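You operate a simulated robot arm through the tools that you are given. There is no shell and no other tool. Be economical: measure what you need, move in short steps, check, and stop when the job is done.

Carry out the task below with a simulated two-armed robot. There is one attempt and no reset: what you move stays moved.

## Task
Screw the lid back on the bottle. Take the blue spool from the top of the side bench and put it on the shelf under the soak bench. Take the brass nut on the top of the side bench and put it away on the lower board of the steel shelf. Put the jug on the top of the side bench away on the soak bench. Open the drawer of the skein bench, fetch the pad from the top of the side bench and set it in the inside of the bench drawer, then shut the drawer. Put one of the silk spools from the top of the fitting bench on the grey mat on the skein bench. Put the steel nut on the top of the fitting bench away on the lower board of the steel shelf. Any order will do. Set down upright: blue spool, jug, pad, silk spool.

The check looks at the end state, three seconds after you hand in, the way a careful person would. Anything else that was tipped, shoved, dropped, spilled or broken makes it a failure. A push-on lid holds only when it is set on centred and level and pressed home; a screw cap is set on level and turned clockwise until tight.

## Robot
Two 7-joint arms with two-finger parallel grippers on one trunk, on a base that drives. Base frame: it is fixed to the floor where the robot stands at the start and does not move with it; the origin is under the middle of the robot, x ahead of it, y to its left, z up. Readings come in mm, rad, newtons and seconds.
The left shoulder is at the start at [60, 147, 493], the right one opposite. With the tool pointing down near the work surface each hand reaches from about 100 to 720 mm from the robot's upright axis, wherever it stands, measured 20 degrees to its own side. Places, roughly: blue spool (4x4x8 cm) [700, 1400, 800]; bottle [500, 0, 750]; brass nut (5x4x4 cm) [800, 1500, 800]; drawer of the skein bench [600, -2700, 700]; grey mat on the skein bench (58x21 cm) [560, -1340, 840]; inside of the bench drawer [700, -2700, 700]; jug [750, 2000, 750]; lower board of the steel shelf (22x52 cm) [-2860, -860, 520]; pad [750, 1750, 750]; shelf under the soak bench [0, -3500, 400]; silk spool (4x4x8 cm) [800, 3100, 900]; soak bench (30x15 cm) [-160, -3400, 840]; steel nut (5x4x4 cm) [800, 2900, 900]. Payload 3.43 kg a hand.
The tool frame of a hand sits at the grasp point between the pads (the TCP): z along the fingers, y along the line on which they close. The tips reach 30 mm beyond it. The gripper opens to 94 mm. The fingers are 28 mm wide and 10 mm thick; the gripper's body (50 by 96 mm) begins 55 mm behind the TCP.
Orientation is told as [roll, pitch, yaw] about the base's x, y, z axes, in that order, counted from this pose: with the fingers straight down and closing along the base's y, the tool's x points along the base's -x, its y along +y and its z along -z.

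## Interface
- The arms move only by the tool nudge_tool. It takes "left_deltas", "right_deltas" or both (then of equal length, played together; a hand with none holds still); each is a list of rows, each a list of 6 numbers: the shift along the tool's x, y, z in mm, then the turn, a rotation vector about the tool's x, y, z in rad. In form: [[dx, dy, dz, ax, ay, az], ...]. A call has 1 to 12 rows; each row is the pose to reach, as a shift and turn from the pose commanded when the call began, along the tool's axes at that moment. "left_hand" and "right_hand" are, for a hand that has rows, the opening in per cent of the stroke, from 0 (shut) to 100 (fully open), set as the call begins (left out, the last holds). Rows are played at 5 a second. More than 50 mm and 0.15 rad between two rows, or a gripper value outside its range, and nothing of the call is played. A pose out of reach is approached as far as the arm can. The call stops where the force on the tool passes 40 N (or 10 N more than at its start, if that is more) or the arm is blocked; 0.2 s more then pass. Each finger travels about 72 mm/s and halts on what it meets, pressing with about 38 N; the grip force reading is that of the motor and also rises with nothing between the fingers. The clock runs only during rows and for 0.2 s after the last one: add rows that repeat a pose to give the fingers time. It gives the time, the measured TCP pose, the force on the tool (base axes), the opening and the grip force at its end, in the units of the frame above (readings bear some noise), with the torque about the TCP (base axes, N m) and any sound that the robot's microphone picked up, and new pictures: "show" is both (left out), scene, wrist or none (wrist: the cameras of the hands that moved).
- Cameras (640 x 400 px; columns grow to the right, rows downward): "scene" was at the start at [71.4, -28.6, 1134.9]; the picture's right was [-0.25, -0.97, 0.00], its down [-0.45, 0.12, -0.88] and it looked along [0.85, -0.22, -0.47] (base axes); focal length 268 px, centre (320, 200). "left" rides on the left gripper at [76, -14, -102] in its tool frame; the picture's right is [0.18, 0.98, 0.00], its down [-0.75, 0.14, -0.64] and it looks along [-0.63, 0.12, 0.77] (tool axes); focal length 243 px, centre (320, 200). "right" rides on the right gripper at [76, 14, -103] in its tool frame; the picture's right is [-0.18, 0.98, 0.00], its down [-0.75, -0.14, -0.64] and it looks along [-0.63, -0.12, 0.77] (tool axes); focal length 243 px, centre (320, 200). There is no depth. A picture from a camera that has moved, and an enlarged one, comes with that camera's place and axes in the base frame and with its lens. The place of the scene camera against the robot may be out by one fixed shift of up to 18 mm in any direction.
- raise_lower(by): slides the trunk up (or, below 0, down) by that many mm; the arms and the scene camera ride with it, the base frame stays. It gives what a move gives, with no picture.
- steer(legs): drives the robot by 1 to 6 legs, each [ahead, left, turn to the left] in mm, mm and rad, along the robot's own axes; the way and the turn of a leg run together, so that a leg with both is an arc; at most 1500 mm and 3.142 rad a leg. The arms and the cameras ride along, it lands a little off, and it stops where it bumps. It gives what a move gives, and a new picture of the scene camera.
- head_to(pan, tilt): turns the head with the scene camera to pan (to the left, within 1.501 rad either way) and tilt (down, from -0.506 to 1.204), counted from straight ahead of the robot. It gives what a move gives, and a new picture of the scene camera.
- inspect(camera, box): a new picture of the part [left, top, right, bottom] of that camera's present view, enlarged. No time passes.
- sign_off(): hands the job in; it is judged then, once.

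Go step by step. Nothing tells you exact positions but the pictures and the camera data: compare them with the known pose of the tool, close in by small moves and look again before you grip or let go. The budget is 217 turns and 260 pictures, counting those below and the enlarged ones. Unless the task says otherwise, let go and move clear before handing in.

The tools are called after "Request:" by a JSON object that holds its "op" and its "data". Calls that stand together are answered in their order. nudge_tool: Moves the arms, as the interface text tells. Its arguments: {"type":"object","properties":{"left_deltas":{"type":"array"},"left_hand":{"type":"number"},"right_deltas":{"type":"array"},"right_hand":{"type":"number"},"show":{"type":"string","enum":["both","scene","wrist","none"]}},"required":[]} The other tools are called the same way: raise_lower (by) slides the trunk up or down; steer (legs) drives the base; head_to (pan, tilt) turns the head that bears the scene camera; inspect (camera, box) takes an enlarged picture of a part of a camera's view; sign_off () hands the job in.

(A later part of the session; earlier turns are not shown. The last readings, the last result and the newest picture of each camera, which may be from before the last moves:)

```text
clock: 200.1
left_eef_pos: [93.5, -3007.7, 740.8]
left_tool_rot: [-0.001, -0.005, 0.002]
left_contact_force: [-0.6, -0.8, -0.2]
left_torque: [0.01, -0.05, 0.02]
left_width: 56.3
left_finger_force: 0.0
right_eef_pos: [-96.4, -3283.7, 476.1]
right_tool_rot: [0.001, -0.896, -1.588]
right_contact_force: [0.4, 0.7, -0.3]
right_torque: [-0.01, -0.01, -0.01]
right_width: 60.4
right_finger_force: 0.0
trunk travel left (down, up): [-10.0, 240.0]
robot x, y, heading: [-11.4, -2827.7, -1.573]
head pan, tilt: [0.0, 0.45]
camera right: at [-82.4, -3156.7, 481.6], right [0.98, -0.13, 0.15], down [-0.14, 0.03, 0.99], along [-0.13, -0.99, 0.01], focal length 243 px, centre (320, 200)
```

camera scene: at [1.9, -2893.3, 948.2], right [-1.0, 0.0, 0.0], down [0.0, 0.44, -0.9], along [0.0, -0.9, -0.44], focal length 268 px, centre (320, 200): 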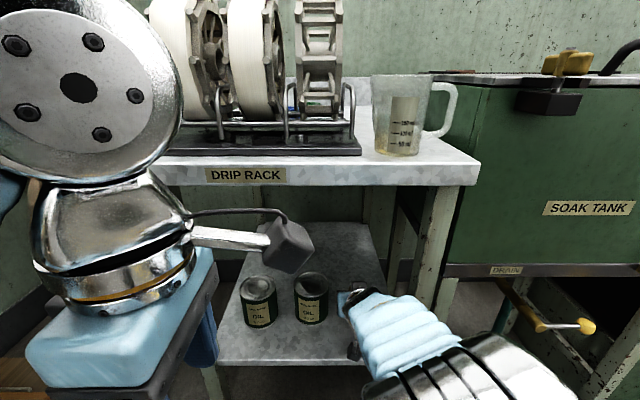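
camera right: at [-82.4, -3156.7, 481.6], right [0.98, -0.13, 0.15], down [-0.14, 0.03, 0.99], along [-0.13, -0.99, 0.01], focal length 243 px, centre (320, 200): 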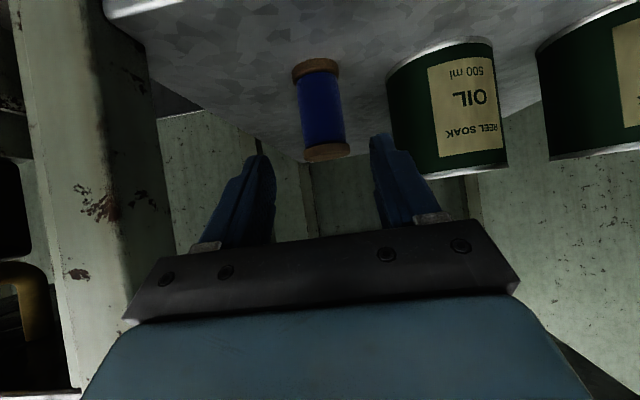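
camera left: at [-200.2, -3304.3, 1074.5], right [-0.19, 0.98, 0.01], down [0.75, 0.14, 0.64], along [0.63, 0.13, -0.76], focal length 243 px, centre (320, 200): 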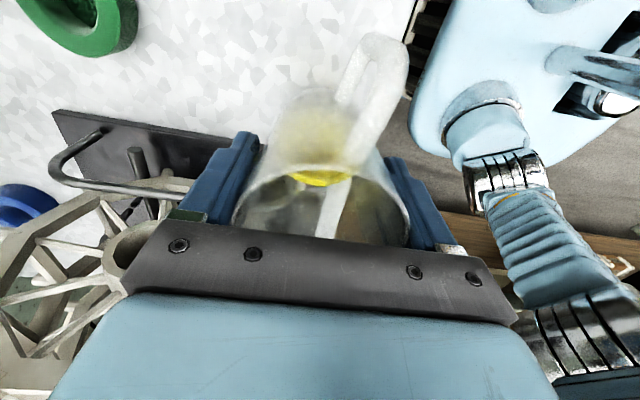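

The spool stands upright on the shelf. I'll back out, raise, fold the right hand and turn to the skein bench to open its drawer while both hands are free.

Request:
{"op": "steer", "data": {"legs": [[-300, 0, 0]]}}

Request:
{"op": "raise_lower", "data": {"by": 190}}

Request:
{"op": "nudge_tool", "data": {"right_deltas": [[25, -10, -36, 0, 0.13, 0], [50, -20, -72, 0, 0.26, 0], [75, -30, -108, 0, 0.39, 0], [100, -40, -144, 0, 0.52, 0], [120, -50, -170, 0, 0.65, 0], [130, -60, -190, 0, 0.78, 0], [140, -70, -210, 0, 0.896, 0]], "show": "none"}}

Request:
{"op": "steer", "data": {"legs": [[0, 0, 1.573]]}}

```text
clock: 202.2
left_eef_pos: [94.3, -2707.5, 740.5]
left_tool_rot: [-0.001, -0.004, -0.004]
left_contact_force: [-0.7, 0.9, -0.3]
left_torque: [0.03, -0.02, 0.02]
left_width: 56.2
left_finger_force: 0.1
right_eef_pos: [-97.9, -2981.6, 476.7]
right_tool_rot: [0.003, -0.899, -1.594]
right_contact_force: [-0.8, -0.4, 0.2]
right_torque: [-0.02, -0.01, 0.0]
right_width: 60.4
right_finger_force: 0.0
trunk travel left (down, up): [-10.0, 240.0]
robot x, y, heading: [-9.3, -2524.0, -1.58]
head pan, tilt: [0.0, 0.45]
camera scene: at [3.8, -2591.6, 948.2], right [-1.0, 0.01, 0.0], down [0.0, 0.44, -0.9], along [-0.01, -0.9, -0.44], focal length 268 px, centre (320, 200)
```

scene: 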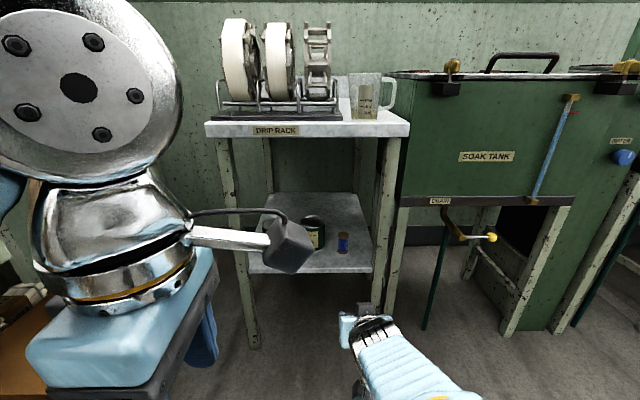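

```text
clock: 204.2
left_eef_pos: [95.1, -2707.7, 931.9]
left_tool_rot: [-0.001, -0.004, -0.003]
left_contact_force: [0.3, -0.3, -0.2]
left_torque: [0.01, 0.01, 0.01]
left_width: 56.4
left_finger_force: 0.1
right_eef_pos: [-98.7, -2980.7, 666.7]
right_tool_rot: [0.003, -0.899, -1.593]
right_contact_force: [0.4, 0.1, -1.1]
right_torque: [0.0, 0.0, -0.01]
right_width: 60.1
right_finger_force: 0.0
trunk travel left (down, up): [-200.0, 50.0]
robot x, y, heading: [-10.2, -2520.4, -1.579]
head pan, tilt: [0.0, 0.45]
```

```text
clock: 205.8
left_eef_pos: [94.1, -2707.7, 930.4]
left_tool_rot: [-0.001, -0.003, -0.005]
left_contact_force: [0.6, -0.1, 0.1]
left_torque: [0.02, 0.02, 0.01]
left_width: 56.2
left_finger_force: 0.1
right_eef_pos: [-163.6, -2729.4, 687.9]
right_tool_rot: [0.002, 0.0, -1.592]
right_contact_force: [-0.3, -0.3, 0.5]
right_torque: [0.0, -0.01, 0.0]
right_width: 60.2
right_finger_force: 0.0
trunk travel left (down, up): [-200.0, 50.0]
robot x, y, heading: [-9.1, -2522.0, -1.578]
head pan, tilt: [0.0, 0.45]
```

```text
clock: 210.2
left_eef_pos: [171.1, -2411.7, 931.0]
left_tool_rot: [-0.001, -0.005, 1.609]
left_contact_force: [-0.4, -0.1, 0.0]
left_torque: [0.03, 0.01, 0.0]
left_width: 56.2
left_finger_force: 0.1
right_eef_pos: [204.8, -2669.2, 688.3]
right_tool_rot: [0.001, -0.003, 0.022]
right_contact_force: [0.4, 0.9, -0.2]
right_torque: [-0.01, 0.02, 0.0]
right_width: 60.2
right_finger_force: 0.0
trunk travel left (down, up): [-200.0, 50.0]
robot x, y, heading: [-8.2, -2524.3, 0.03]
head pan, tilt: [0.0, 0.45]
camera scene: at [66.3, -2527.7, 1138.2], right [0.03, -1.0, 0.0], down [-0.43, -0.01, -0.9], along [0.9, 0.03, -0.44], focal length 268 px, centre (320, 200)
```

scene: 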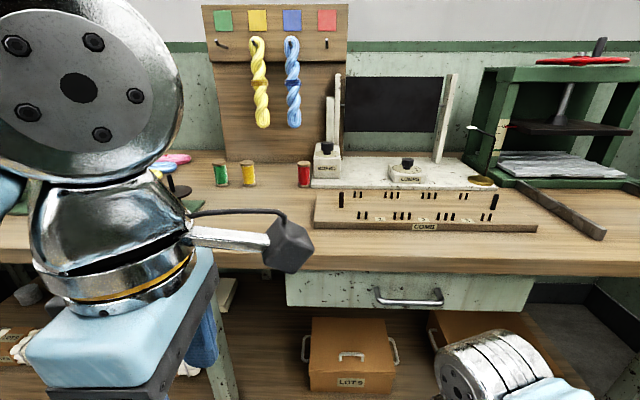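

The drawer has a bar handle near (510, -2704, 690). I'll swing the right hand to point forward, fingers closing vertically, to take the bar.

Request:
{"op": "nudge_tool", "data": {"right_deltas": [[-18, 0, 0, 0, -0.13, 0], [-36, 0, 0, 0, -0.26, 0], [-54, 0, 0, 0, -0.39, 0], [-72, 0, 0, 0, -0.52, 0], [-90, 0, 0, 0, -0.65, 0], [-108, 0, 0, 0, -0.78, 0], [-126, 0, 0, 0, -0.91, 0], [-144, 0, 0, 0, -1.04, 0], [-150, 0, 0, 0, -1.17, 0], [-155, 0, 0, 0, -1.3, 0]], "right_hand": 80, "show": "none"}}

Request:
{"op": "nudge_tool", "data": {"right_deltas": [[0, 0, 0, 0, 0, 0.14], [0, 0, 0, 0, 0, 0.28], [0, 0, 0, 0, 0, 0.42], [0, 0, 0, 0, 0, 0.56], [0, 0, 0, 0, 0, 0.7], [0, 0, 0, 0, 0, 0.84], [0, 0, 0, 0, 0, 0.98], [0, 0, 0, 0, 0, 1.12], [0, 0, 0, 0, 0, 1.26], [0, 0, 0, 0, 0, 1.4], [0, 0, 0, 0, 0, 1.54], [0, 0, 0, 0, 0, 1.57]], "show": "both"}}

```text
clock: 212.2
left_eef_pos: [172.2, -2412.6, 930.5]
left_tool_rot: [-0.001, -0.003, 1.61]
left_contact_force: [0.9, 0.4, 0.5]
left_torque: [0.02, -0.01, -0.01]
left_width: 56.6
left_finger_force: 0.1
right_eef_pos: [396.7, -2645.5, 739.7]
right_tool_rot: [0.006, -1.106, 0.003]
right_contact_force: [1.0, 1.0, -3.4]
right_torque: [0.16, 0.14, 0.09]
right_width: 75.1
right_finger_force: 0.0
right hand out of reach, approached as far as the arm can: row 4, 5, 6, 7, 8, 9
trunk travel left (down, up): [-200.0, 50.0]
robot x, y, heading: [-7.6, -2523.8, 0.031]
head pan, tilt: [0.0, 0.45]
stopped in row 9 (right hand): the force on the tool passed its limit at 73 N (the readings are from after the stop); the commanded pose is now the measured one
```

```text
clock: 214.8
left_eef_pos: [171.8, -2411.8, 930.5]
left_tool_rot: [-0.002, -0.004, 1.609]
left_contact_force: [-0.8, 0.4, 0.4]
left_torque: [0.02, -0.01, 0.0]
left_width: 56.5
left_finger_force: 0.0
right_eef_pos: [399.3, -2644.6, 742.5]
right_tool_rot: [1.103, 0.001, -1.565]
right_contact_force: [1.1, 0.5, 0.0]
right_torque: [0.02, 0.02, -0.04]
right_width: 75.1
right_finger_force: 0.0
right hand out of reach, approached as far as the arm can: row 1, 2, 3, 4, 5, 6, 7, 8, 9, 10, 11, 12
trunk travel left (down, up): [-200.0, 50.0]
robot x, y, heading: [-11.9, -2528.1, 0.035]
head pan, tilt: [0.0, 0.45]
camera scene: at [66.0, -2527.7, 1138.2], right [0.03, -1.0, 0.0], down [-0.44, -0.01, -0.9], along [0.9, 0.03, -0.44], focal length 268 px, centre (320, 200)
camera right: at [312.6, -2569.3, 803.2], right [0.44, -0.18, 0.88], down [-0.63, -0.76, 0.16], along [0.64, -0.63, -0.45], focal length 243 px, centre (320, 200)
```

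scene: 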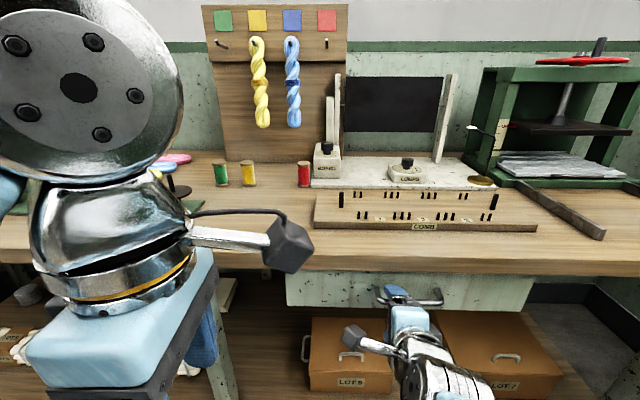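
right: 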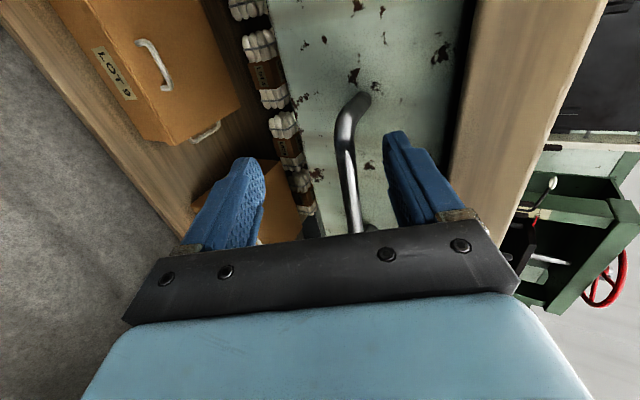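

Request:
{"op": "nudge_tool", "data": {"right_deltas": [[-17, 8, 10, 0, 0, 0], [-34, 16, 25, 0, 0, 0], [-50, 24, 45, 0, 0, 0], [-50, 24, 45, 0, 0, 0]], "right_hand": 80, "show": "both"}}

```text
clock: 215.3
left_eef_pos: [170.2, -2411.5, 930.8]
left_tool_rot: [-0.002, -0.002, 1.608]
left_contact_force: [-0.3, 0.1, -0.5]
left_torque: [0.03, 0.02, 0.01]
left_width: 56.4
left_finger_force: 0.0
right_eef_pos: [418.7, -2667.2, 746.4]
right_tool_rot: [1.107, -0.002, -1.557]
right_contact_force: [-18.6, 1.8, 5.1]
right_torque: [-0.08, -0.74, -0.2]
right_width: 72.7
right_finger_force: 0.1
trunk travel left (down, up): [-200.0, 50.0]
robot x, y, heading: [-7.4, -2523.7, 0.03]
head pan, tilt: [0.0, 0.45]
stopped in row 2 (right hand): the force on the tool passed its limit at 50 N (the readings are from after the stop); the commanded pose is now the measured one
camera scene: at [64.1, -2527.5, 1138.4], right [0.03, -1.0, 0.0], down [-0.43, -0.01, -0.9], along [0.9, 0.03, -0.43], focal length 268 px, centre (320, 200)
camera right: at [330.3, -2592.2, 805.7], right [0.44, -0.18, 0.88], down [-0.63, -0.76, 0.16], along [0.64, -0.62, -0.45], focal length 243 px, centre (320, 200)
```

scene: 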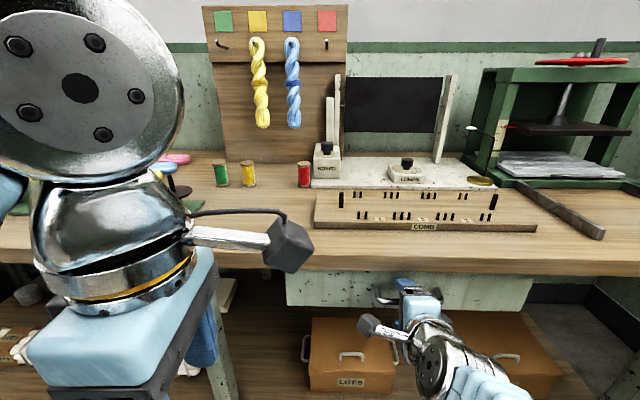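
right: 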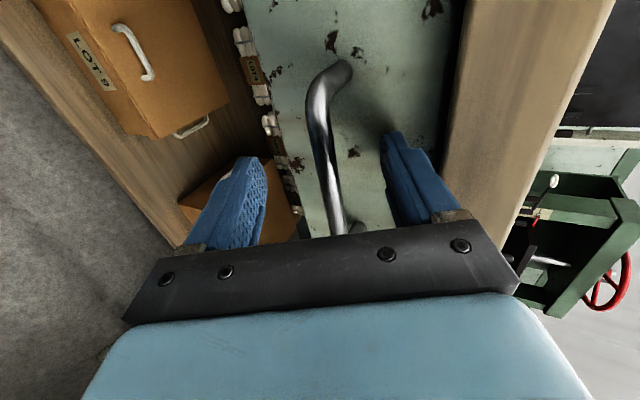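

The finger touches the drawer front, so the bar should already lie between the fingers. Close and read the width.

Request:
{"op": "nudge_tool", "data": {"right_deltas": [[0, 3, -4, 0, 0, 0], [0, 3, -4, 0, 0, 0], [0, 3, -4, 0, 0, 0], [0, 3, -4, 0, 0, 0], [0, 3, -4, 0, 0, 0], [0, 3, -4, 0, 0, 0]], "right_hand": 0, "show": "wrist"}}

```text
clock: 216.7
left_eef_pos: [171.0, -2412.9, 930.6]
left_tool_rot: [-0.002, -0.001, 1.608]
left_contact_force: [-0.9, 0.5, -0.2]
left_torque: [-0.02, 0.02, 0.02]
left_width: 56.2
left_finger_force: 0.1
right_eef_pos: [416.6, -2666.7, 751.4]
right_tool_rot: [1.111, 0.001, -1.558]
right_contact_force: [0.7, 0.4, 17.0]
right_torque: [1.24, -0.25, -0.44]
right_width: 11.8
right_finger_force: 44.8
trunk travel left (down, up): [-200.0, 50.0]
robot x, y, heading: [-8.3, -2523.0, 0.037]
head pan, tilt: [0.0, 0.45]
camera right: at [329.2, -2592.4, 811.2], right [0.44, -0.18, 0.88], down [-0.63, -0.76, 0.16], along [0.64, -0.62, -0.45], focal length 243 px, centre (320, 200)
```

right: 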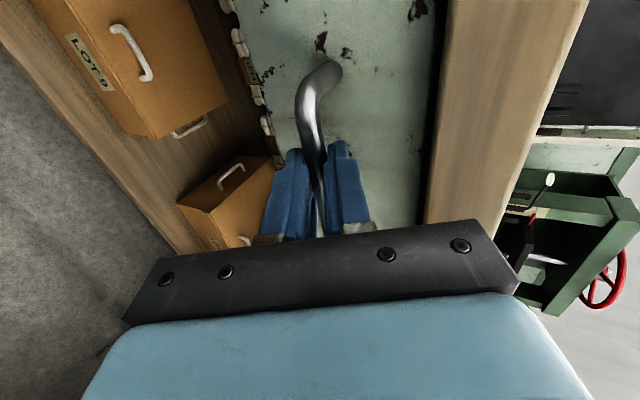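

Bar gripped (12 mm). Pull the drawer open by driving back.

Request:
{"op": "steer", "data": {"legs": [[-120, 0, 0]]}}

```text
clock: 218.3
left_eef_pos: [51.9, -2415.8, 930.6]
left_tool_rot: [0.0, -0.002, 1.607]
left_contact_force: [0.4, -0.1, -0.5]
left_torque: [0.02, 0.01, 0.0]
left_width: 56.6
left_finger_force: 0.0
right_eef_pos: [299.2, -2665.9, 751.4]
right_tool_rot: [1.109, 0.003, -1.552]
right_contact_force: [0.6, 4.5, 0.9]
right_torque: [1.03, -0.01, -1.03]
right_width: 11.8
right_finger_force: 45.1
trunk travel left (down, up): [-200.0, 50.0]
robot x, y, heading: [-125.8, -2524.9, 0.035]
head pan, tilt: [0.0, 0.45]
stopped in leg 1: the force on the tool passed its limit at 40 N (the readings are from after the stop); the commanded pose is now the measured one
camera scene: at [-52.3, -2530.8, 1138.1], right [0.03, -1.0, 0.0], down [-0.43, -0.01, -0.9], along [0.9, 0.03, -0.44], focal length 268 px, centre (320, 200)
```

scene: 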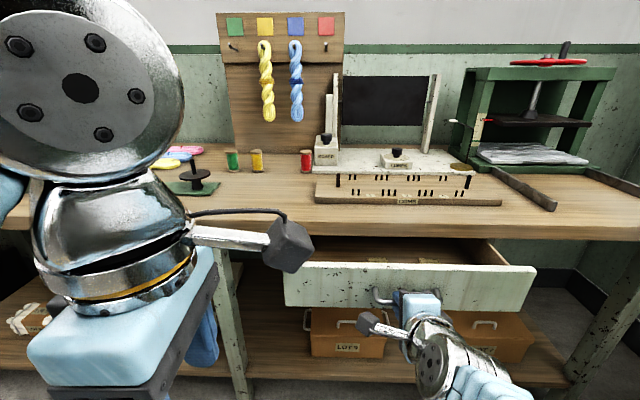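

Request:
{"op": "steer", "data": {"legs": [[-110, 0, -0.035]]}}

```text
clock: 219.5
left_eef_pos: [-52.9, -2422.0, 929.8]
left_tool_rot: [0.0, -0.001, 1.573]
left_contact_force: [0.3, -0.3, -0.6]
left_torque: [0.02, 0.02, -0.01]
left_width: 56.4
left_finger_force: 0.0
right_eef_pos: [184.7, -2682.6, 752.1]
right_tool_rot: [1.109, -0.005, -1.583]
right_contact_force: [-1.1, 37.3, -1.4]
right_torque: [0.68, 0.0, 0.47]
right_width: 11.6
right_finger_force: 44.8
trunk travel left (down, up): [-200.0, 50.0]
robot x, y, heading: [-240.8, -2530.9, -0.007]
head pan, tilt: [0.0, 0.45]
camera scene: at [-162.1, -2532.0, 1138.2], right [-0.01, -1.0, 0.0], down [-0.44, 0.0, -0.9], along [0.9, -0.01, -0.44], focal length 268 px, centre (320, 200)
```

scene: 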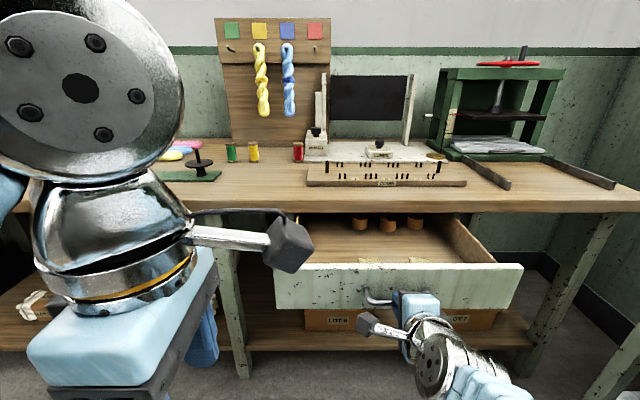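

Drawer open about 230 mm. Release and withdraw the hand.

Request:
{"op": "nudge_tool", "data": {"right_deltas": [[0, 0, 0, 0, 0, 0], [0, 0, 0, 0, 0, 0], [0, 0, 0, 0, 0, 0]], "right_hand": 60, "show": "none"}}

Request:
{"op": "steer", "data": {"legs": [[-250, 0, 0]]}}

```text
clock: 220.3
left_eef_pos: [-53.2, -2423.6, 930.8]
left_tool_rot: [0.0, -0.002, 1.574]
left_contact_force: [-0.1, 0.2, 0.4]
left_torque: [0.03, -0.01, -0.01]
left_width: 56.3
left_finger_force: 0.1
right_eef_pos: [183.4, -2683.3, 751.1]
right_tool_rot: [1.108, 0.0, -1.583]
right_contact_force: [1.1, -0.4, 0.2]
right_torque: [0.0, 0.0, 0.0]
right_width: 56.5
right_finger_force: 0.1
trunk travel left (down, up): [-200.0, 50.0]
robot x, y, heading: [-235.8, -2528.2, -0.009]
head pan, tilt: [0.0, 0.45]
```

```text
clock: 222.1
left_eef_pos: [-305.1, -2421.7, 931.5]
left_tool_rot: [0.0, -0.001, 1.571]
left_contact_force: [1.0, -0.6, -0.2]
left_torque: [0.01, 0.03, 0.01]
left_width: 56.6
left_finger_force: 0.1
right_eef_pos: [-70.0, -2680.8, 751.9]
right_tool_rot: [1.109, -0.001, -1.586]
right_contact_force: [0.1, 0.5, -0.1]
right_torque: [-0.03, -0.01, -0.03]
right_width: 56.3
right_finger_force: 0.1
trunk travel left (down, up): [-200.0, 50.0]
robot x, y, heading: [-490.8, -2525.8, -0.008]
head pan, tilt: [0.0, 0.45]
camera scene: at [-414.8, -2533.0, 1138.2], right [-0.01, -1.0, 0.0], down [-0.44, 0.0, -0.9], along [0.9, -0.01, -0.44], focal length 268 px, centre (320, 200)
```

scene: 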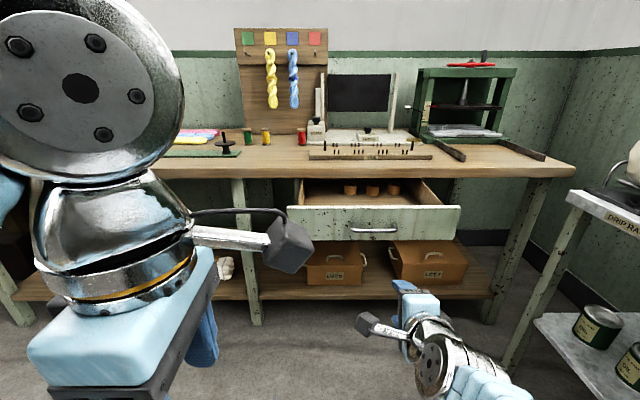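

Now square both hands up for travel.

Request:
{"op": "nudge_tool", "data": {"right_deltas": [[0, 0, 0, 0, 0, -0.131], [0, 0, 0, 0, 0, -0.262], [0, 0, 0, 0, 0, -0.393], [0, 0, 0, 0, 0, -0.524], [0, 0, 0, 0, 0, -0.655], [0, 0, 0, 0, 0, -0.786], [0, 0, 0, 0, 0, -0.917], [0, 0, 0, 0, 0, -1.048], [0, 0, 0, 0, 0, -1.179], [0, 0, 0, 0, 0, -1.31], [0, 0, 0, 0, 0, -1.441], [0, 0, 0, 0, 0, -1.572]], "left_deltas": [[0, 0, 0, 0, 0, 0.131], [0, 0, 0, 0, 0, 0.262], [0, 0, 0, 0, 0, 0.393], [0, 0, 0, 0, 0, 0.524], [0, 0, 0, 0, 0, 0.655], [0, 0, 0, 0, 0, 0.786], [0, 0, 0, 0, 0, 0.917], [0, 0, 0, 0, 0, 1.048], [0, 0, 0, 0, 0, 1.179], [0, 0, 0, 0, 0, 1.31], [0, 0, 0, 0, 0, 1.441], [0, 0, 0, 0, 0, 1.571]], "show": "none"}}

Request:
{"op": "nudge_tool", "data": {"right_deltas": [[0, 0, -22, 0, 0.14, 0], [0, 0, -44, 0, 0.28, 0], [0, 0, -66, 0, 0.42, 0], [0, 0, -88, 0, 0.56, 0], [0, 0, -110, 0, 0.7, 0], [0, 0, -130, 0, 0.84, 0], [0, 0, -150, 0, 0.98, 0], [0, 0, -170, 0, 1.109, 0]], "right_hand": 70, "show": "none"}}

Request:
{"op": "raise_lower", "data": {"by": 50}}

```text
clock: 224.7
left_eef_pos: [-304.4, -2422.9, 930.0]
left_tool_rot: [0.005, 0.0, -0.001]
left_contact_force: [-0.3, -0.1, 0.1]
left_torque: [0.0, 0.0, 0.03]
left_width: 56.2
left_finger_force: 0.0
right_eef_pos: [-69.2, -2682.5, 750.8]
right_tool_rot: [-0.011, -1.108, -0.001]
right_contact_force: [0.1, -0.2, 0.2]
right_torque: [-0.02, 0.02, -0.01]
right_width: 56.6
right_finger_force: 0.2
trunk travel left (down, up): [-200.0, 50.0]
robot x, y, heading: [-488.5, -2529.8, -0.01]
head pan, tilt: [0.0, 0.45]
```

```text
clock: 226.5
left_eef_pos: [-305.1, -2422.2, 931.7]
left_tool_rot: [0.001, 0.001, -0.001]
left_contact_force: [-0.9, -1.0, 0.3]
left_torque: [0.01, 0.02, 0.03]
left_width: 56.4
left_finger_force: 0.1
right_eef_pos: [-222.9, -2679.4, 826.9]
right_tool_rot: [-0.004, 0.003, -0.015]
right_contact_force: [0.4, -0.8, 0.3]
right_torque: [-0.02, 0.0, -0.02]
right_width: 65.9
right_finger_force: 0.1
trunk travel left (down, up): [-200.0, 50.0]
robot x, y, heading: [-490.3, -2528.0, -0.008]
head pan, tilt: [0.0, 0.45]
```

```text
clock: 227.4
left_eef_pos: [-305.7, -2421.4, 980.1]
left_tool_rot: [0.001, 0.0, 0.001]
left_contact_force: [0.1, 0.3, -0.2]
left_torque: [-0.01, -0.05, -0.02]
left_width: 56.2
left_finger_force: 0.0
right_eef_pos: [-222.6, -2679.0, 877.7]
right_tool_rot: [-0.004, 0.0, -0.011]
right_contact_force: [-0.8, 0.4, 0.1]
right_torque: [-0.04, 0.02, 0.04]
right_width: 65.9
right_finger_force: 0.1
trunk travel left (down, up): [-250.0, 0.0]
robot x, y, heading: [-488.7, -2528.1, -0.005]
head pan, tilt: [0.0, 0.45]
```

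Request:
{"op": "steer", "data": {"legs": [[0, 1500, 0], [0, 1500, 0], [250, 1500, 0], [0, 900, 0]]}}

Request:
{"op": "head_to", "data": {"pan": -0.25, "tilt": 0.5}}

```text
refused: leg 3 is longer than a leg can be; nothing moved
```

```text
clock: 228.2
left_eef_pos: [-304.3, -2421.9, 981.4]
left_tool_rot: [0.002, -0.001, 0.0]
left_contact_force: [-0.3, -0.4, 0.3]
left_torque: [0.01, -0.01, 0.03]
left_width: 56.3
left_finger_force: 0.0
right_eef_pos: [-222.3, -2678.2, 877.6]
right_tool_rot: [-0.004, 0.001, -0.014]
right_contact_force: [0.6, -0.5, -1.1]
right_torque: [0.01, -0.01, 0.01]
right_width: 65.9
right_finger_force: 0.2
trunk travel left (down, up): [-250.0, 0.0]
robot x, y, heading: [-486.7, -2526.6, -0.01]
head pan, tilt: [-0.25, 0.499]
camera scene: at [-418.8, -2555.4, 1183.8], right [-0.25, -0.97, 0.0], down [-0.46, 0.12, -0.88], along [0.85, -0.22, -0.48], focal length 268 px, centre (320, 200)
```

scene: 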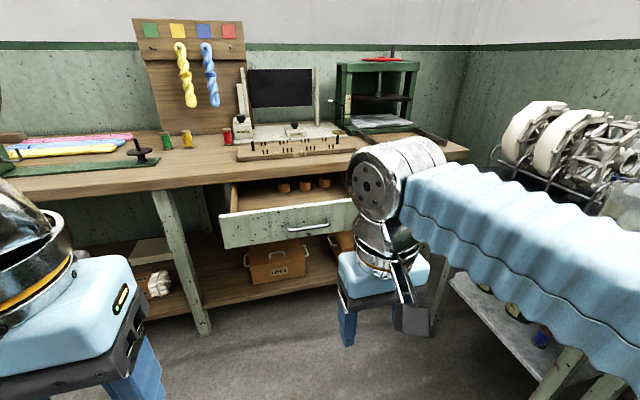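

Request:
{"op": "steer", "data": {"legs": [[0, 1480, 0.008], [0, 1500, 0], [0, 1500, 0], [250, 1000, 0]]}}

```text
clock: 254.5
left_eef_pos: [-159.1, 3066.5, 980.0]
left_tool_rot: [0.004, 0.001, 0.04]
left_contact_force: [0.1, 0.2, -0.8]
left_torque: [0.0, 0.0, 0.02]
left_width: 56.4
left_finger_force: 0.0
right_eef_pos: [-66.0, 2812.4, 878.3]
right_tool_rot: [-0.003, -0.001, 0.025]
right_contact_force: [0.1, -0.3, 0.2]
right_torque: [0.02, 0.03, 0.01]
right_width: 66.0
right_finger_force: 0.0
trunk travel left (down, up): [-250.0, 0.0]
robot x, y, heading: [-336.9, 2956.4, 0.031]
head pan, tilt: [-0.25, 0.499]
camera scene: at [-266.8, 2928.9, 1183.8], right [-0.22, -0.98, 0.0], down [-0.47, 0.1, -0.88], along [0.86, -0.19, -0.48], focal length 268 px, centre (320, 200)
```

scene: 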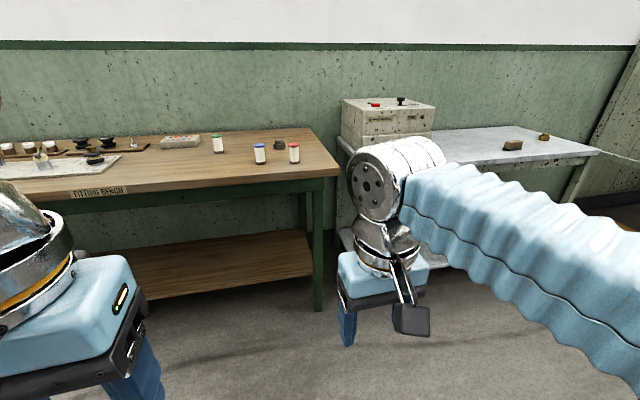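

Three spools and the steel nut stand on the fitting bench. I'll check what they are.

Request:
{"op": "inspect", "data": {"camera": "scene", "box": [190, 120, 330, 200]}}

```text
4.57 times, centred on (260, 160) of scene
camera zoom: at [-266.8, 2928.9, 1183.8], right [-0.22, -0.98, 0.0], down [-0.47, 0.1, -0.88], along [0.86, -0.19, -0.48], focal length 1224 px, centre (594, 383)
```

zoom: 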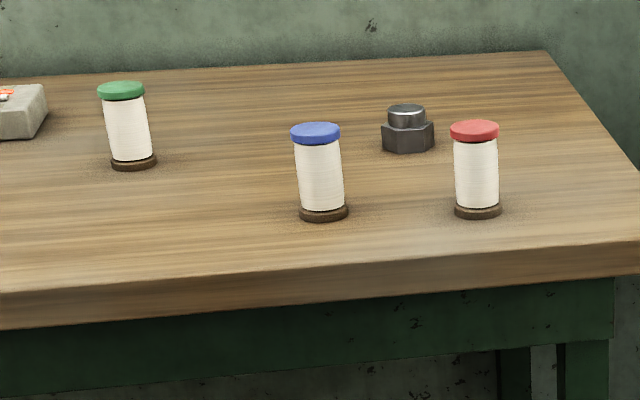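

Request:
{"op": "steer", "data": {"legs": [[435, -150, -0.03]]}}

Request:
{"op": "inspect", "data": {"camera": "left", "box": [0, 0, 640, 400]}}

```text
clock: 257.2
left_eef_pos: [282.0, 2915.6, 980.2]
left_tool_rot: [0.0, 0.001, 0.007]
left_contact_force: [-1.1, -0.4, -0.8]
left_torque: [-0.02, 0.02, 0.0]
left_width: 56.4
left_finger_force: 0.0
right_eef_pos: [365.3, 2659.1, 878.6]
right_tool_rot: [-0.004, 0.0, -0.007]
right_contact_force: [1.2, -0.5, -0.4]
right_torque: [0.02, 0.02, 0.01]
right_width: 65.7
right_finger_force: 0.0
trunk travel left (down, up): [-250.0, 0.0]
robot x, y, heading: [97.2, 2814.8, -0.002]
head pan, tilt: [-0.25, 0.499]
camera scene: at [169.0, 2781.5, 1183.8], right [-0.25, -0.97, 0.0], down [-0.46, 0.12, -0.88], along [0.85, -0.22, -0.48], focal length 268 px, centre (320, 200)
```

scene: 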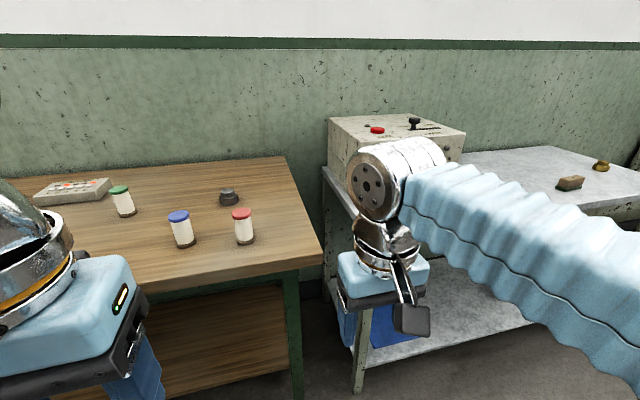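

```text
1.00 times, centred on (320, 200) of left (not enlarged: the box is as wide or as high as the picture)
camera zoom: at [207.1, 2901.9, 1082.3], right [-0.19, 0.98, 0.0], down [0.75, 0.14, 0.64], along [0.63, 0.12, -0.77], focal length 243 px, centre (320, 200)
```

zoom: 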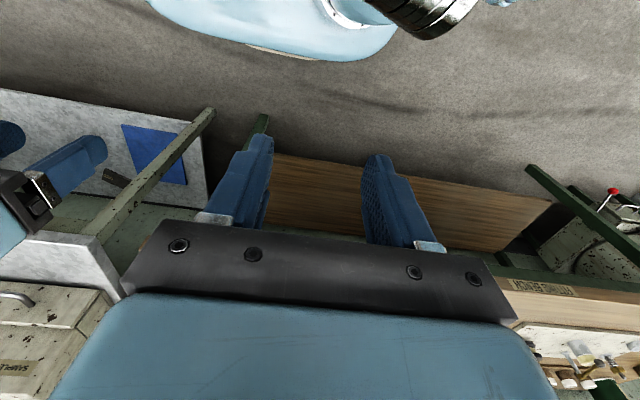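

Blue-topped spool at about (652, 2938), bench z ≈ 843. I'll come in level from the front, fingers straddling it.

Request:
{"op": "nudge_tool", "data": {"left_deltas": [[-45, 4, 15, 0, 0, 0], [-90, 8, 30, 0, 0, 0], [-135, 12, 50, 0, 0, 0], [-180, 16, 70, 0, 0, 0], [-225, 20, 80, 0, 0, 0], [-270, 22, 80, 0, 0, 0], [-270, 22, 80, 0, 0, 0]], "left_hand": 75, "show": "both"}}

```text
clock: 258.8
left_eef_pos: [552.1, 2938.3, 900.0]
left_tool_rot: [0.004, -0.002, 0.008]
left_contact_force: [0.6, -0.6, 0.6]
left_torque: [0.01, 0.03, -0.02]
left_width: 70.6
left_finger_force: 0.1
right_eef_pos: [366.9, 2658.3, 879.5]
right_tool_rot: [-0.003, 0.003, -0.006]
right_contact_force: [1.2, 0.4, 0.4]
right_torque: [-0.01, 0.01, -0.01]
right_width: 65.9
right_finger_force: 0.0
trunk travel left (down, up): [-250.0, 0.0]
robot x, y, heading: [100.1, 2811.8, -0.002]
head pan, tilt: [-0.25, 0.499]
camera scene: at [169.4, 2781.4, 1183.7], right [-0.25, -0.97, 0.0], down [-0.46, 0.12, -0.88], along [0.85, -0.22, -0.48], focal length 268 px, centre (320, 200)
camera left: at [477.2, 2924.3, 1002.4], right [-0.19, 0.98, 0.0], down [0.75, 0.14, 0.64], along [0.63, 0.12, -0.77], focal length 243 px, centre (320, 200)
```

scene: 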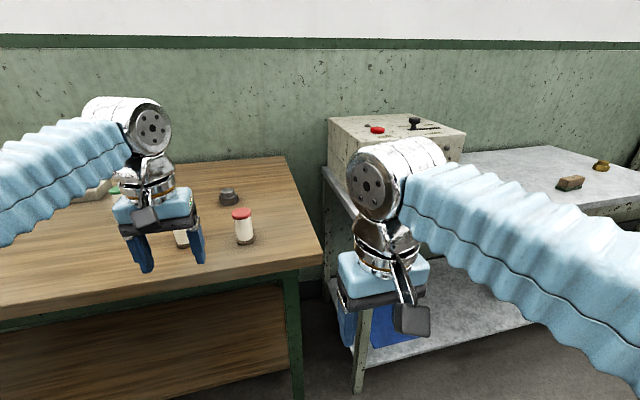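
left: 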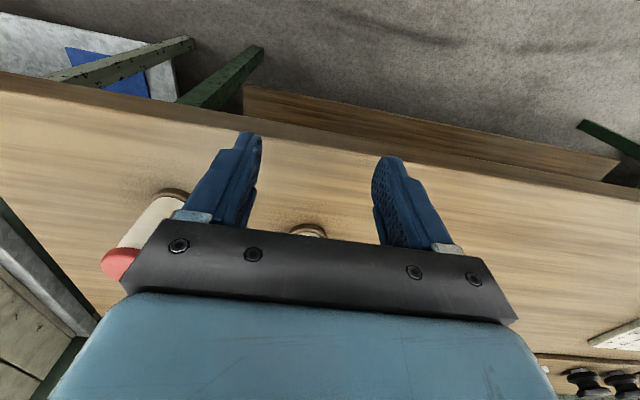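

Request:
{"op": "nudge_tool", "data": {"left_deltas": [[-25, 6, 3, 0, 0, 0], [-50, 6, 6, 0, 0, 0], [-75, 6, 6, 0, 0, 0], [-98, 6, 6, 0, 0, 0], [-98, 6, 6, 0, 0, 0]], "left_hand": 75, "show": "wrist"}}

```text
clock: 260.0
left_eef_pos: [651.8, 2944.0, 895.6]
left_tool_rot: [0.004, -0.001, 0.007]
left_contact_force: [-0.1, -0.1, 0.2]
left_torque: [0.01, -0.01, 0.02]
left_width: 70.6
left_finger_force: 0.2
right_eef_pos: [367.3, 2659.6, 877.1]
right_tool_rot: [-0.003, 0.002, -0.007]
right_contact_force: [-0.1, 0.3, 0.1]
right_torque: [-0.05, 0.01, -0.02]
right_width: 65.7
right_finger_force: 0.1
trunk travel left (down, up): [-250.0, 0.0]
robot x, y, heading: [95.6, 2808.6, -0.002]
head pan, tilt: [-0.25, 0.499]
camera left: at [576.4, 2930.7, 997.1], right [-0.19, 0.98, 0.0], down [0.75, 0.14, 0.64], along [0.63, 0.12, -0.77], focal length 243 px, centre (320, 200)
```

left: 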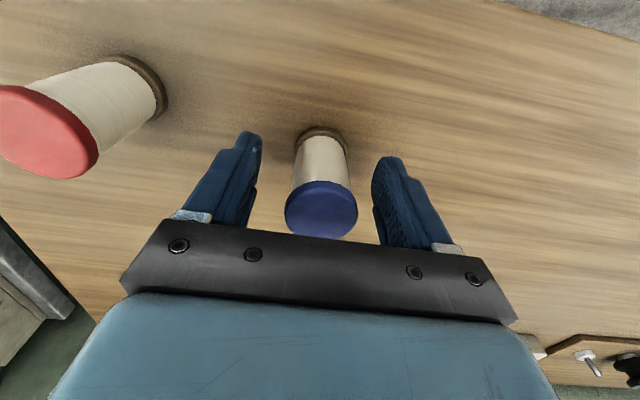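

Request:
{"op": "nudge_tool", "data": {"left_deltas": [[-1, 1, 6, 0, 0, 0], [-1, 1, 12, 0, 0, 0], [-1, 1, 12, 0, 0, 0]], "left_hand": 75, "show": "none"}}

Request:
{"op": "nudge_tool", "data": {"left_deltas": [[0, 0, 0, 0, 0, 0], [0, 0, 0, 0, 0, 0], [0, 0, 0, 0, 0, 0], [0, 0, -15, 0, 0, 0], [10, 0, -35, 0, 0, 0]], "left_hand": 0, "show": "wrist"}}

```text
clock: 260.8
left_eef_pos: [649.4, 2946.8, 882.9]
left_tool_rot: [0.003, 0.001, 0.007]
left_contact_force: [1.0, 0.0, 0.7]
left_torque: [0.0, -0.04, 0.0]
left_width: 70.5
left_finger_force: 0.1
right_eef_pos: [367.2, 2658.9, 878.8]
right_tool_rot: [-0.004, -0.001, -0.007]
right_contact_force: [0.6, 0.5, 1.1]
right_torque: [0.01, -0.01, -0.05]
right_width: 66.0
right_finger_force: 0.0
trunk travel left (down, up): [-250.0, 0.0]
robot x, y, heading: [99.5, 2810.8, 0.001]
head pan, tilt: [-0.25, 0.499]
```

```text
clock: 262.0
left_eef_pos: [641.0, 2948.0, 919.3]
left_tool_rot: [0.003, 0.0, 0.007]
left_contact_force: [0.8, -0.8, 0.0]
left_torque: [0.0, -0.02, 0.01]
left_width: 40.6
left_finger_force: 38.0
right_eef_pos: [366.6, 2659.3, 879.0]
right_tool_rot: [-0.004, 0.001, -0.007]
right_contact_force: [0.3, -0.5, 0.2]
right_torque: [-0.01, -0.02, 0.0]
right_width: 65.7
right_finger_force: 0.1
trunk travel left (down, up): [-250.0, 0.0]
robot x, y, heading: [96.6, 2808.0, 0.004]
head pan, tilt: [-0.25, 0.499]
camera left: at [566.7, 2933.4, 1020.1], right [-0.19, 0.98, 0.0], down [0.75, 0.14, 0.64], along [0.63, 0.12, -0.77], focal length 243 px, centre (320, 200)
```

left: 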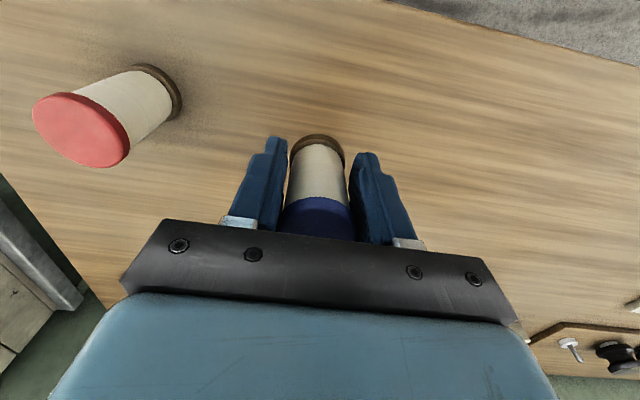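

Silk spool held. Retract and drive to the pad on the side bench.

Request:
{"op": "nudge_tool", "data": {"left_deltas": [[45, 0, -10, 0, 0, 0], [90, 0, -20, 0, 0, 0], [135, 0, -30, 0, 0, 0], [180, 0, -40, 0, 0, 0], [225, 0, -40, 0, 0, 0], [260, 0, -40, 0, 0, 0]], "right_deltas": [[0, 0, 0, 0, 0, -0.14], [0, 0, -10, 0, 0, -0.28], [0, 0, -20, 0, 0, -0.42], [0, 0, -30, 0, 0, -0.56], [0, 0, -40, 0, 0, -0.7], [0, 0, -50, 0, 0, -0.84]], "right_hand": 85, "show": "none"}}

Request:
{"op": "nudge_tool", "data": {"right_deltas": [[0, 0, 0, 0, 0, -0.14], [0, 0, 0, 0, 0, -0.28], [0, 0, 0, 0, 0, -0.42], [0, 0, 0, 0, 0, -0.56], [0, 0, 0, 0, 0, -0.7], [0, 0, 0, 0, 0, -0.725]], "show": "none"}}

Request:
{"op": "steer", "data": {"legs": [[0, -885, 0], [130, 0, 0]]}}

```text
clock: 263.4
left_eef_pos: [380.8, 2946.6, 956.8]
left_tool_rot: [0.002, 0.0, 0.007]
left_contact_force: [1.2, -1.5, -1.1]
left_torque: [-0.02, 0.03, 0.01]
left_width: 40.5
left_finger_force: 37.2
right_eef_pos: [365.0, 2659.1, 927.2]
right_tool_rot: [-0.002, 0.003, 0.837]
right_contact_force: [0.2, -0.1, -0.6]
right_torque: [-0.01, 0.01, 0.03]
right_width: 80.3
right_finger_force: 0.2
trunk travel left (down, up): [-250.0, 0.0]
robot x, y, heading: [97.5, 2811.5, -0.004]
head pan, tilt: [-0.25, 0.499]
```

```text
clock: 264.8
left_eef_pos: [381.2, 2945.4, 957.7]
left_tool_rot: [0.003, 0.0, 0.007]
left_contact_force: [-0.4, -0.3, 0.3]
left_torque: [-0.01, 0.0, 0.02]
left_width: 40.3
left_finger_force: 37.9
right_eef_pos: [366.3, 2659.5, 927.4]
right_tool_rot: [0.001, 0.005, 1.562]
right_contact_force: [-0.2, -0.6, -0.3]
right_torque: [0.0, -0.03, -0.05]
right_width: 80.2
right_finger_force: 0.0
trunk travel left (down, up): [-250.0, 0.0]
robot x, y, heading: [93.8, 2814.7, 0.0]
head pan, tilt: [-0.25, 0.499]
```

```text
clock: 270.4
left_eef_pos: [514.3, 2069.3, 958.2]
left_tool_rot: [0.003, 0.0, 0.014]
left_contact_force: [-0.4, 0.5, -0.6]
left_torque: [-0.03, -0.01, -0.01]
left_width: 40.2
left_finger_force: 38.4
right_eef_pos: [503.9, 1781.7, 927.3]
right_tool_rot: [-0.001, 0.004, 1.567]
right_contact_force: [0.1, -0.4, -0.2]
right_torque: [0.03, 0.01, 0.0]
right_width: 79.8
right_finger_force: 0.1
trunk travel left (down, up): [-250.0, 0.0]
robot x, y, heading: [234.9, 1930.2, 0.008]
head pan, tilt: [-0.25, 0.499]
camera scene: at [304.4, 1902.9, 1183.8], right [-0.24, -0.97, 0.0], down [-0.46, 0.11, -0.88], along [0.85, -0.21, -0.48], focal length 268 px, centre (320, 200)
```

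scene: 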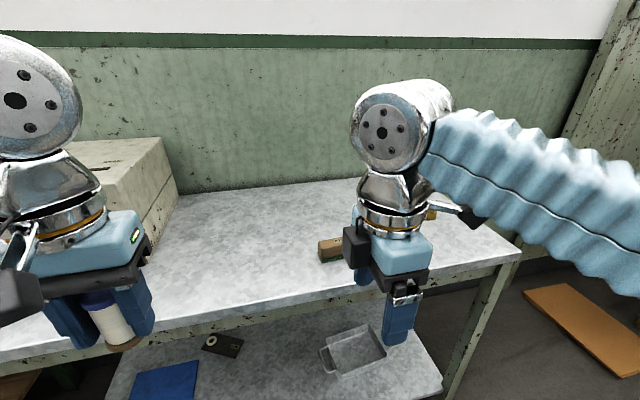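

Request:
{"op": "nudge_tool", "data": {"right_deltas": [[5, -48, 5, 0, 0, 0], [10, -96, 10, 0, 0, 0], [15, -144, 15, 0, 0, 0], [20, -192, 20, 0, 0, 0], [25, -238, 25, 0, 0, 0], [25, -238, 25, 0, 0, 0]], "right_hand": 85, "show": "wrist"}}

```text
clock: 271.8
left_eef_pos: [515.6, 2068.2, 958.1]
left_tool_rot: [0.002, -0.001, 0.015]
left_contact_force: [-0.3, -0.5, -1.1]
left_torque: [-0.03, 0.03, -0.01]
left_width: 40.5
left_finger_force: 37.8
right_eef_pos: [740.6, 1755.6, 901.3]
right_tool_rot: [0.001, 0.004, 1.567]
right_contact_force: [-0.1, -0.2, -0.2]
right_torque: [0.01, 0.0, 0.01]
right_width: 79.7
right_finger_force: 0.1
trunk travel left (down, up): [-250.0, 0.0]
robot x, y, heading: [233.7, 1927.8, 0.005]
head pan, tilt: [-0.25, 0.499]
camera right: at [723.6, 1677.9, 1005.6], right [-0.98, 0.19, 0.0], down [0.14, 0.76, 0.64], along [0.12, 0.63, -0.77], focal length 243 px, centre (320, 200)
```

right: 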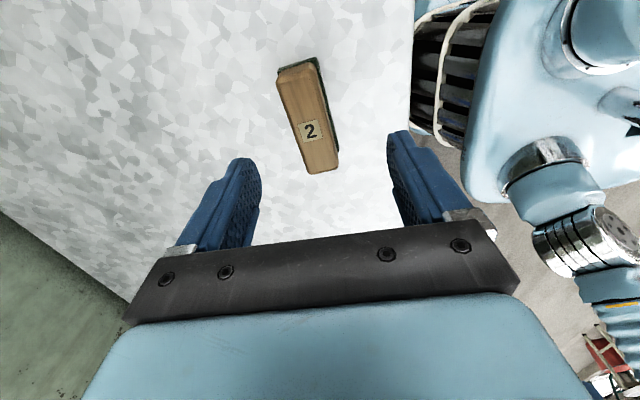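

Request:
{"op": "nudge_tool", "data": {"right_deltas": [[9, -4, 20, 0, 0, 0], [9, -4, 40, 0, 0, 0], [9, -4, 60, 0, 0, 0], [9, -4, 72, 0, 0, 0], [9, -4, 72, 0, 0, 0]], "right_hand": 85, "show": "wrist"}}

```text
clock: 273.0
left_eef_pos: [515.3, 2068.1, 957.8]
left_tool_rot: [0.0, -0.001, 0.014]
left_contact_force: [0.4, -0.2, -1.3]
left_torque: [0.02, 0.02, 0.01]
left_width: 40.2
left_finger_force: 37.7
right_eef_pos: [744.1, 1746.4, 830.6]
right_tool_rot: [0.002, 0.005, 1.567]
right_contact_force: [-1.0, 0.1, 0.0]
right_torque: [0.0, 0.0, 0.01]
right_width: 79.9
right_finger_force: 0.1
trunk travel left (down, up): [-250.0, 0.0]
robot x, y, heading: [233.9, 1934.5, 0.009]
head pan, tilt: [-0.25, 0.499]
camera right: at [727.7, 1669.5, 934.0], right [-0.98, 0.19, 0.0], down [0.15, 0.75, 0.64], along [0.12, 0.63, -0.77], focal length 243 px, centre (320, 200)
```

right: 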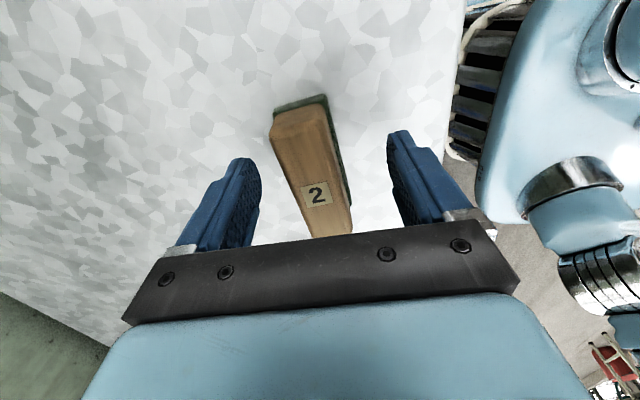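

Request:
{"op": "nudge_tool", "data": {"right_deltas": [[0, 0, 7, 0, 0, 0], [0, 0, 12, 0, 0, 0], [0, 0, 14, 0, 0, 0]], "show": "none"}}

Request:
{"op": "nudge_tool", "data": {"right_deltas": [[0, 0, 2, 0, 0, 0], [0, 0, 4, 0, 0, 0], [0, 0, 6, 0, 0, 0], [0, 0, 8, 0, 0, 0]], "show": "wrist"}}

```text
clock: 273.8
left_eef_pos: [516.2, 2067.6, 957.9]
left_tool_rot: [0.002, 0.001, 0.014]
left_contact_force: [-0.9, 0.7, -0.8]
left_torque: [-0.01, 0.01, 0.01]
left_width: 40.4
left_finger_force: 37.9
right_eef_pos: [744.8, 1747.2, 816.6]
right_tool_rot: [0.001, 0.005, 1.566]
right_contact_force: [-0.4, 0.3, -0.1]
right_torque: [0.01, 0.01, 0.0]
right_width: 79.9
right_finger_force: 0.1
trunk travel left (down, up): [-250.0, 0.0]
robot x, y, heading: [233.6, 1931.1, 0.004]
head pan, tilt: [-0.25, 0.499]
```

```text
clock: 274.8
left_eef_pos: [514.1, 2067.3, 958.8]
left_tool_rot: [0.002, -0.001, 0.015]
left_contact_force: [-0.3, -0.4, -0.2]
left_torque: [0.0, 0.0, -0.01]
left_width: 40.2
left_finger_force: 38.9
right_eef_pos: [743.9, 1745.2, 809.6]
right_tool_rot: [-0.003, 0.004, 1.565]
right_contact_force: [1.2, -3.3, 14.3]
right_torque: [0.1, 0.54, 0.19]
right_width: 79.1
right_finger_force: 0.0
trunk travel left (down, up): [-250.0, 0.0]
robot x, y, heading: [237.4, 1931.0, 0.01]
head pan, tilt: [-0.25, 0.499]
camera right: at [727.9, 1670.2, 914.0], right [-0.98, 0.19, 0.0], down [0.14, 0.75, 0.64], along [0.12, 0.63, -0.77], focal length 243 px, centre (320, 200)
```

right: 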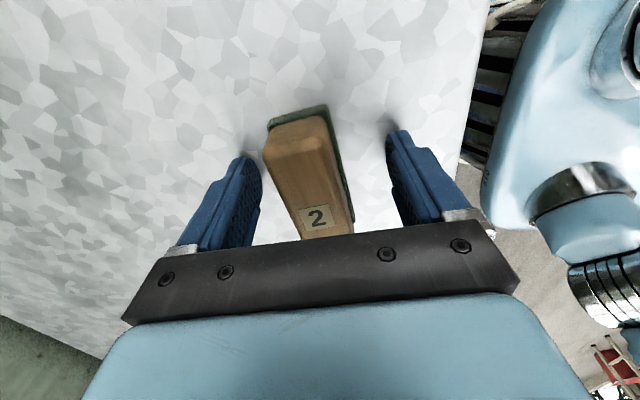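

Tips touch the bench (z ≈ 780). Raise 4 mm, close, and lift.

Request:
{"op": "nudge_tool", "data": {"right_deltas": [[0, 0, -5, 0, 0, 0], [0, 0, -5, 0, 0, 0], [0, 0, -5, 0, 0, 0], [0, 0, -5, 0, 0, 0], [0, 0, -5, 0, 0, 0]], "right_hand": 0, "show": "none"}}

Request:
{"op": "nudge_tool", "data": {"right_deltas": [[0, 0, -25, 0, 0, 0], [0, 20, -60, 0, 0, 0], [0, 60, -90, 0, 0, 0], [0, 100, -110, 0, 0, 0], [0, 140, -120, 0, 0, 0], [0, 180, -120, 0, 0, 0], [0, 215, -120, 0, 0, 0]], "show": "wrist"}}

```text
clock: 276.0
left_eef_pos: [515.4, 2068.5, 957.4]
left_tool_rot: [0.001, 0.0, 0.014]
left_contact_force: [0.4, -0.2, -0.5]
left_torque: [0.03, 0.0, 0.0]
left_width: 40.0
left_finger_force: 38.2
right_eef_pos: [744.9, 1747.6, 813.2]
right_tool_rot: [0.002, 0.003, 1.567]
right_contact_force: [-0.1, -0.3, 0.0]
right_torque: [-0.01, 0.0, -0.01]
right_width: 33.8
right_finger_force: 37.3
trunk travel left (down, up): [-250.0, 0.0]
robot x, y, heading: [230.5, 1932.1, 0.008]
head pan, tilt: [-0.25, 0.499]
```

```text
clock: 277.6
left_eef_pos: [514.8, 2068.4, 957.9]
left_tool_rot: [0.001, 0.0, 0.015]
left_contact_force: [-0.6, 0.3, 0.4]
left_torque: [0.04, -0.02, -0.01]
left_width: 40.2
left_finger_force: 38.0
right_eef_pos: [528.5, 1748.8, 934.2]
right_tool_rot: [0.001, 0.003, 1.565]
right_contact_force: [0.2, -0.6, -0.1]
right_torque: [-0.02, -0.01, -0.03]
right_width: 33.8
right_finger_force: 37.8
trunk travel left (down, up): [-250.0, 0.0]
robot x, y, heading: [232.4, 1930.7, 0.005]
head pan, tilt: [-0.25, 0.499]
camera right: at [511.9, 1672.5, 1038.0], right [-0.98, 0.19, 0.0], down [0.15, 0.75, 0.64], along [0.12, 0.63, -0.77], focal length 243 px, centre (320, 200)
```

right: 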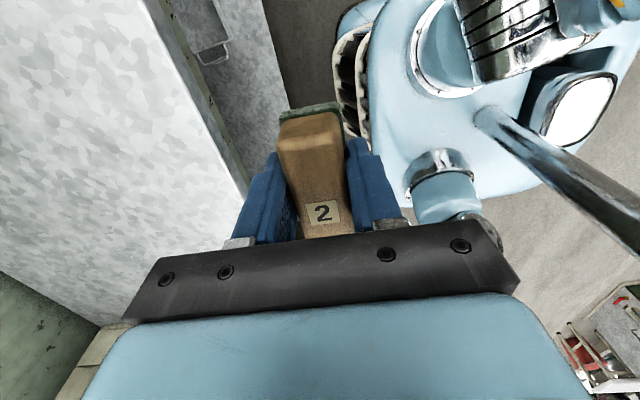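

Pad held. Drive to the mat on the skein bench.

Request:
{"op": "steer", "data": {"legs": [[-390, 0, 0], [0, -1500, -0.005], [0, -1500, 0], [0, -420, 0]]}}

Request:
{"op": "head_to", "data": {"pan": 0.1, "tilt": 0.5}}

```text
clock: 296.5
left_eef_pos: [192.2, -1397.8, 958.0]
left_tool_rot: [0.002, -0.001, 0.052]
left_contact_force: [-1.2, -0.2, -0.9]
left_torque: [-0.03, -0.02, 0.0]
left_width: 39.5
left_finger_force: 38.5
right_eef_pos: [216.0, -1717.0, 933.9]
right_tool_rot: [0.002, 0.002, 1.604]
right_contact_force: [-0.5, -0.1, -1.1]
right_torque: [-0.02, 0.0, 0.03]
right_width: 33.6
right_finger_force: 38.6
trunk travel left (down, up): [-250.0, 0.0]
robot x, y, heading: [-83.7, -1546.8, 0.044]
head pan, tilt: [-0.25, 0.499]
camera scene: at [-12.2, -1571.3, 1183.8], right [-0.2, -0.98, 0.0], down [-0.47, 0.1, -0.88], along [0.86, -0.18, -0.48], focal length 268 px, centre (320, 200)
```

scene: 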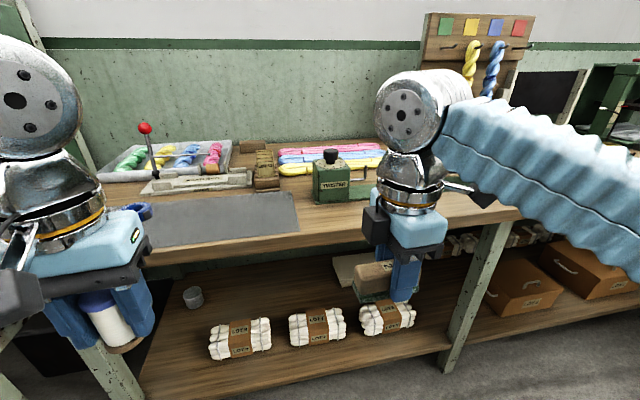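

```text
clock: 297.4
left_eef_pos: [192.6, -1396.6, 957.7]
left_tool_rot: [0.003, 0.0, 0.053]
left_contact_force: [-0.2, 0.2, -0.2]
left_torque: [0.0, -0.01, -0.01]
left_width: 39.7
left_finger_force: 38.3
right_eef_pos: [216.7, -1716.3, 934.3]
right_tool_rot: [-0.001, 0.005, 1.603]
right_contact_force: [0.8, -0.6, -0.8]
right_torque: [-0.04, -0.03, -0.03]
right_width: 33.7
right_finger_force: 38.7
trunk travel left (down, up): [-250.0, 0.0]
robot x, y, heading: [-84.3, -1546.7, 0.043]
head pan, tilt: [0.099, 0.499]
camera scene: at [-11.3, -1539.9, 1183.8], right [0.14, -0.99, 0.0], down [-0.47, -0.07, -0.88], along [0.87, 0.13, -0.48], focal length 268 px, centre (320, 200)
```

scene: 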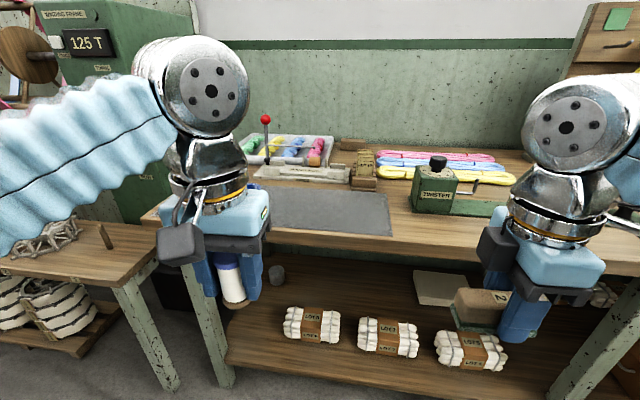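

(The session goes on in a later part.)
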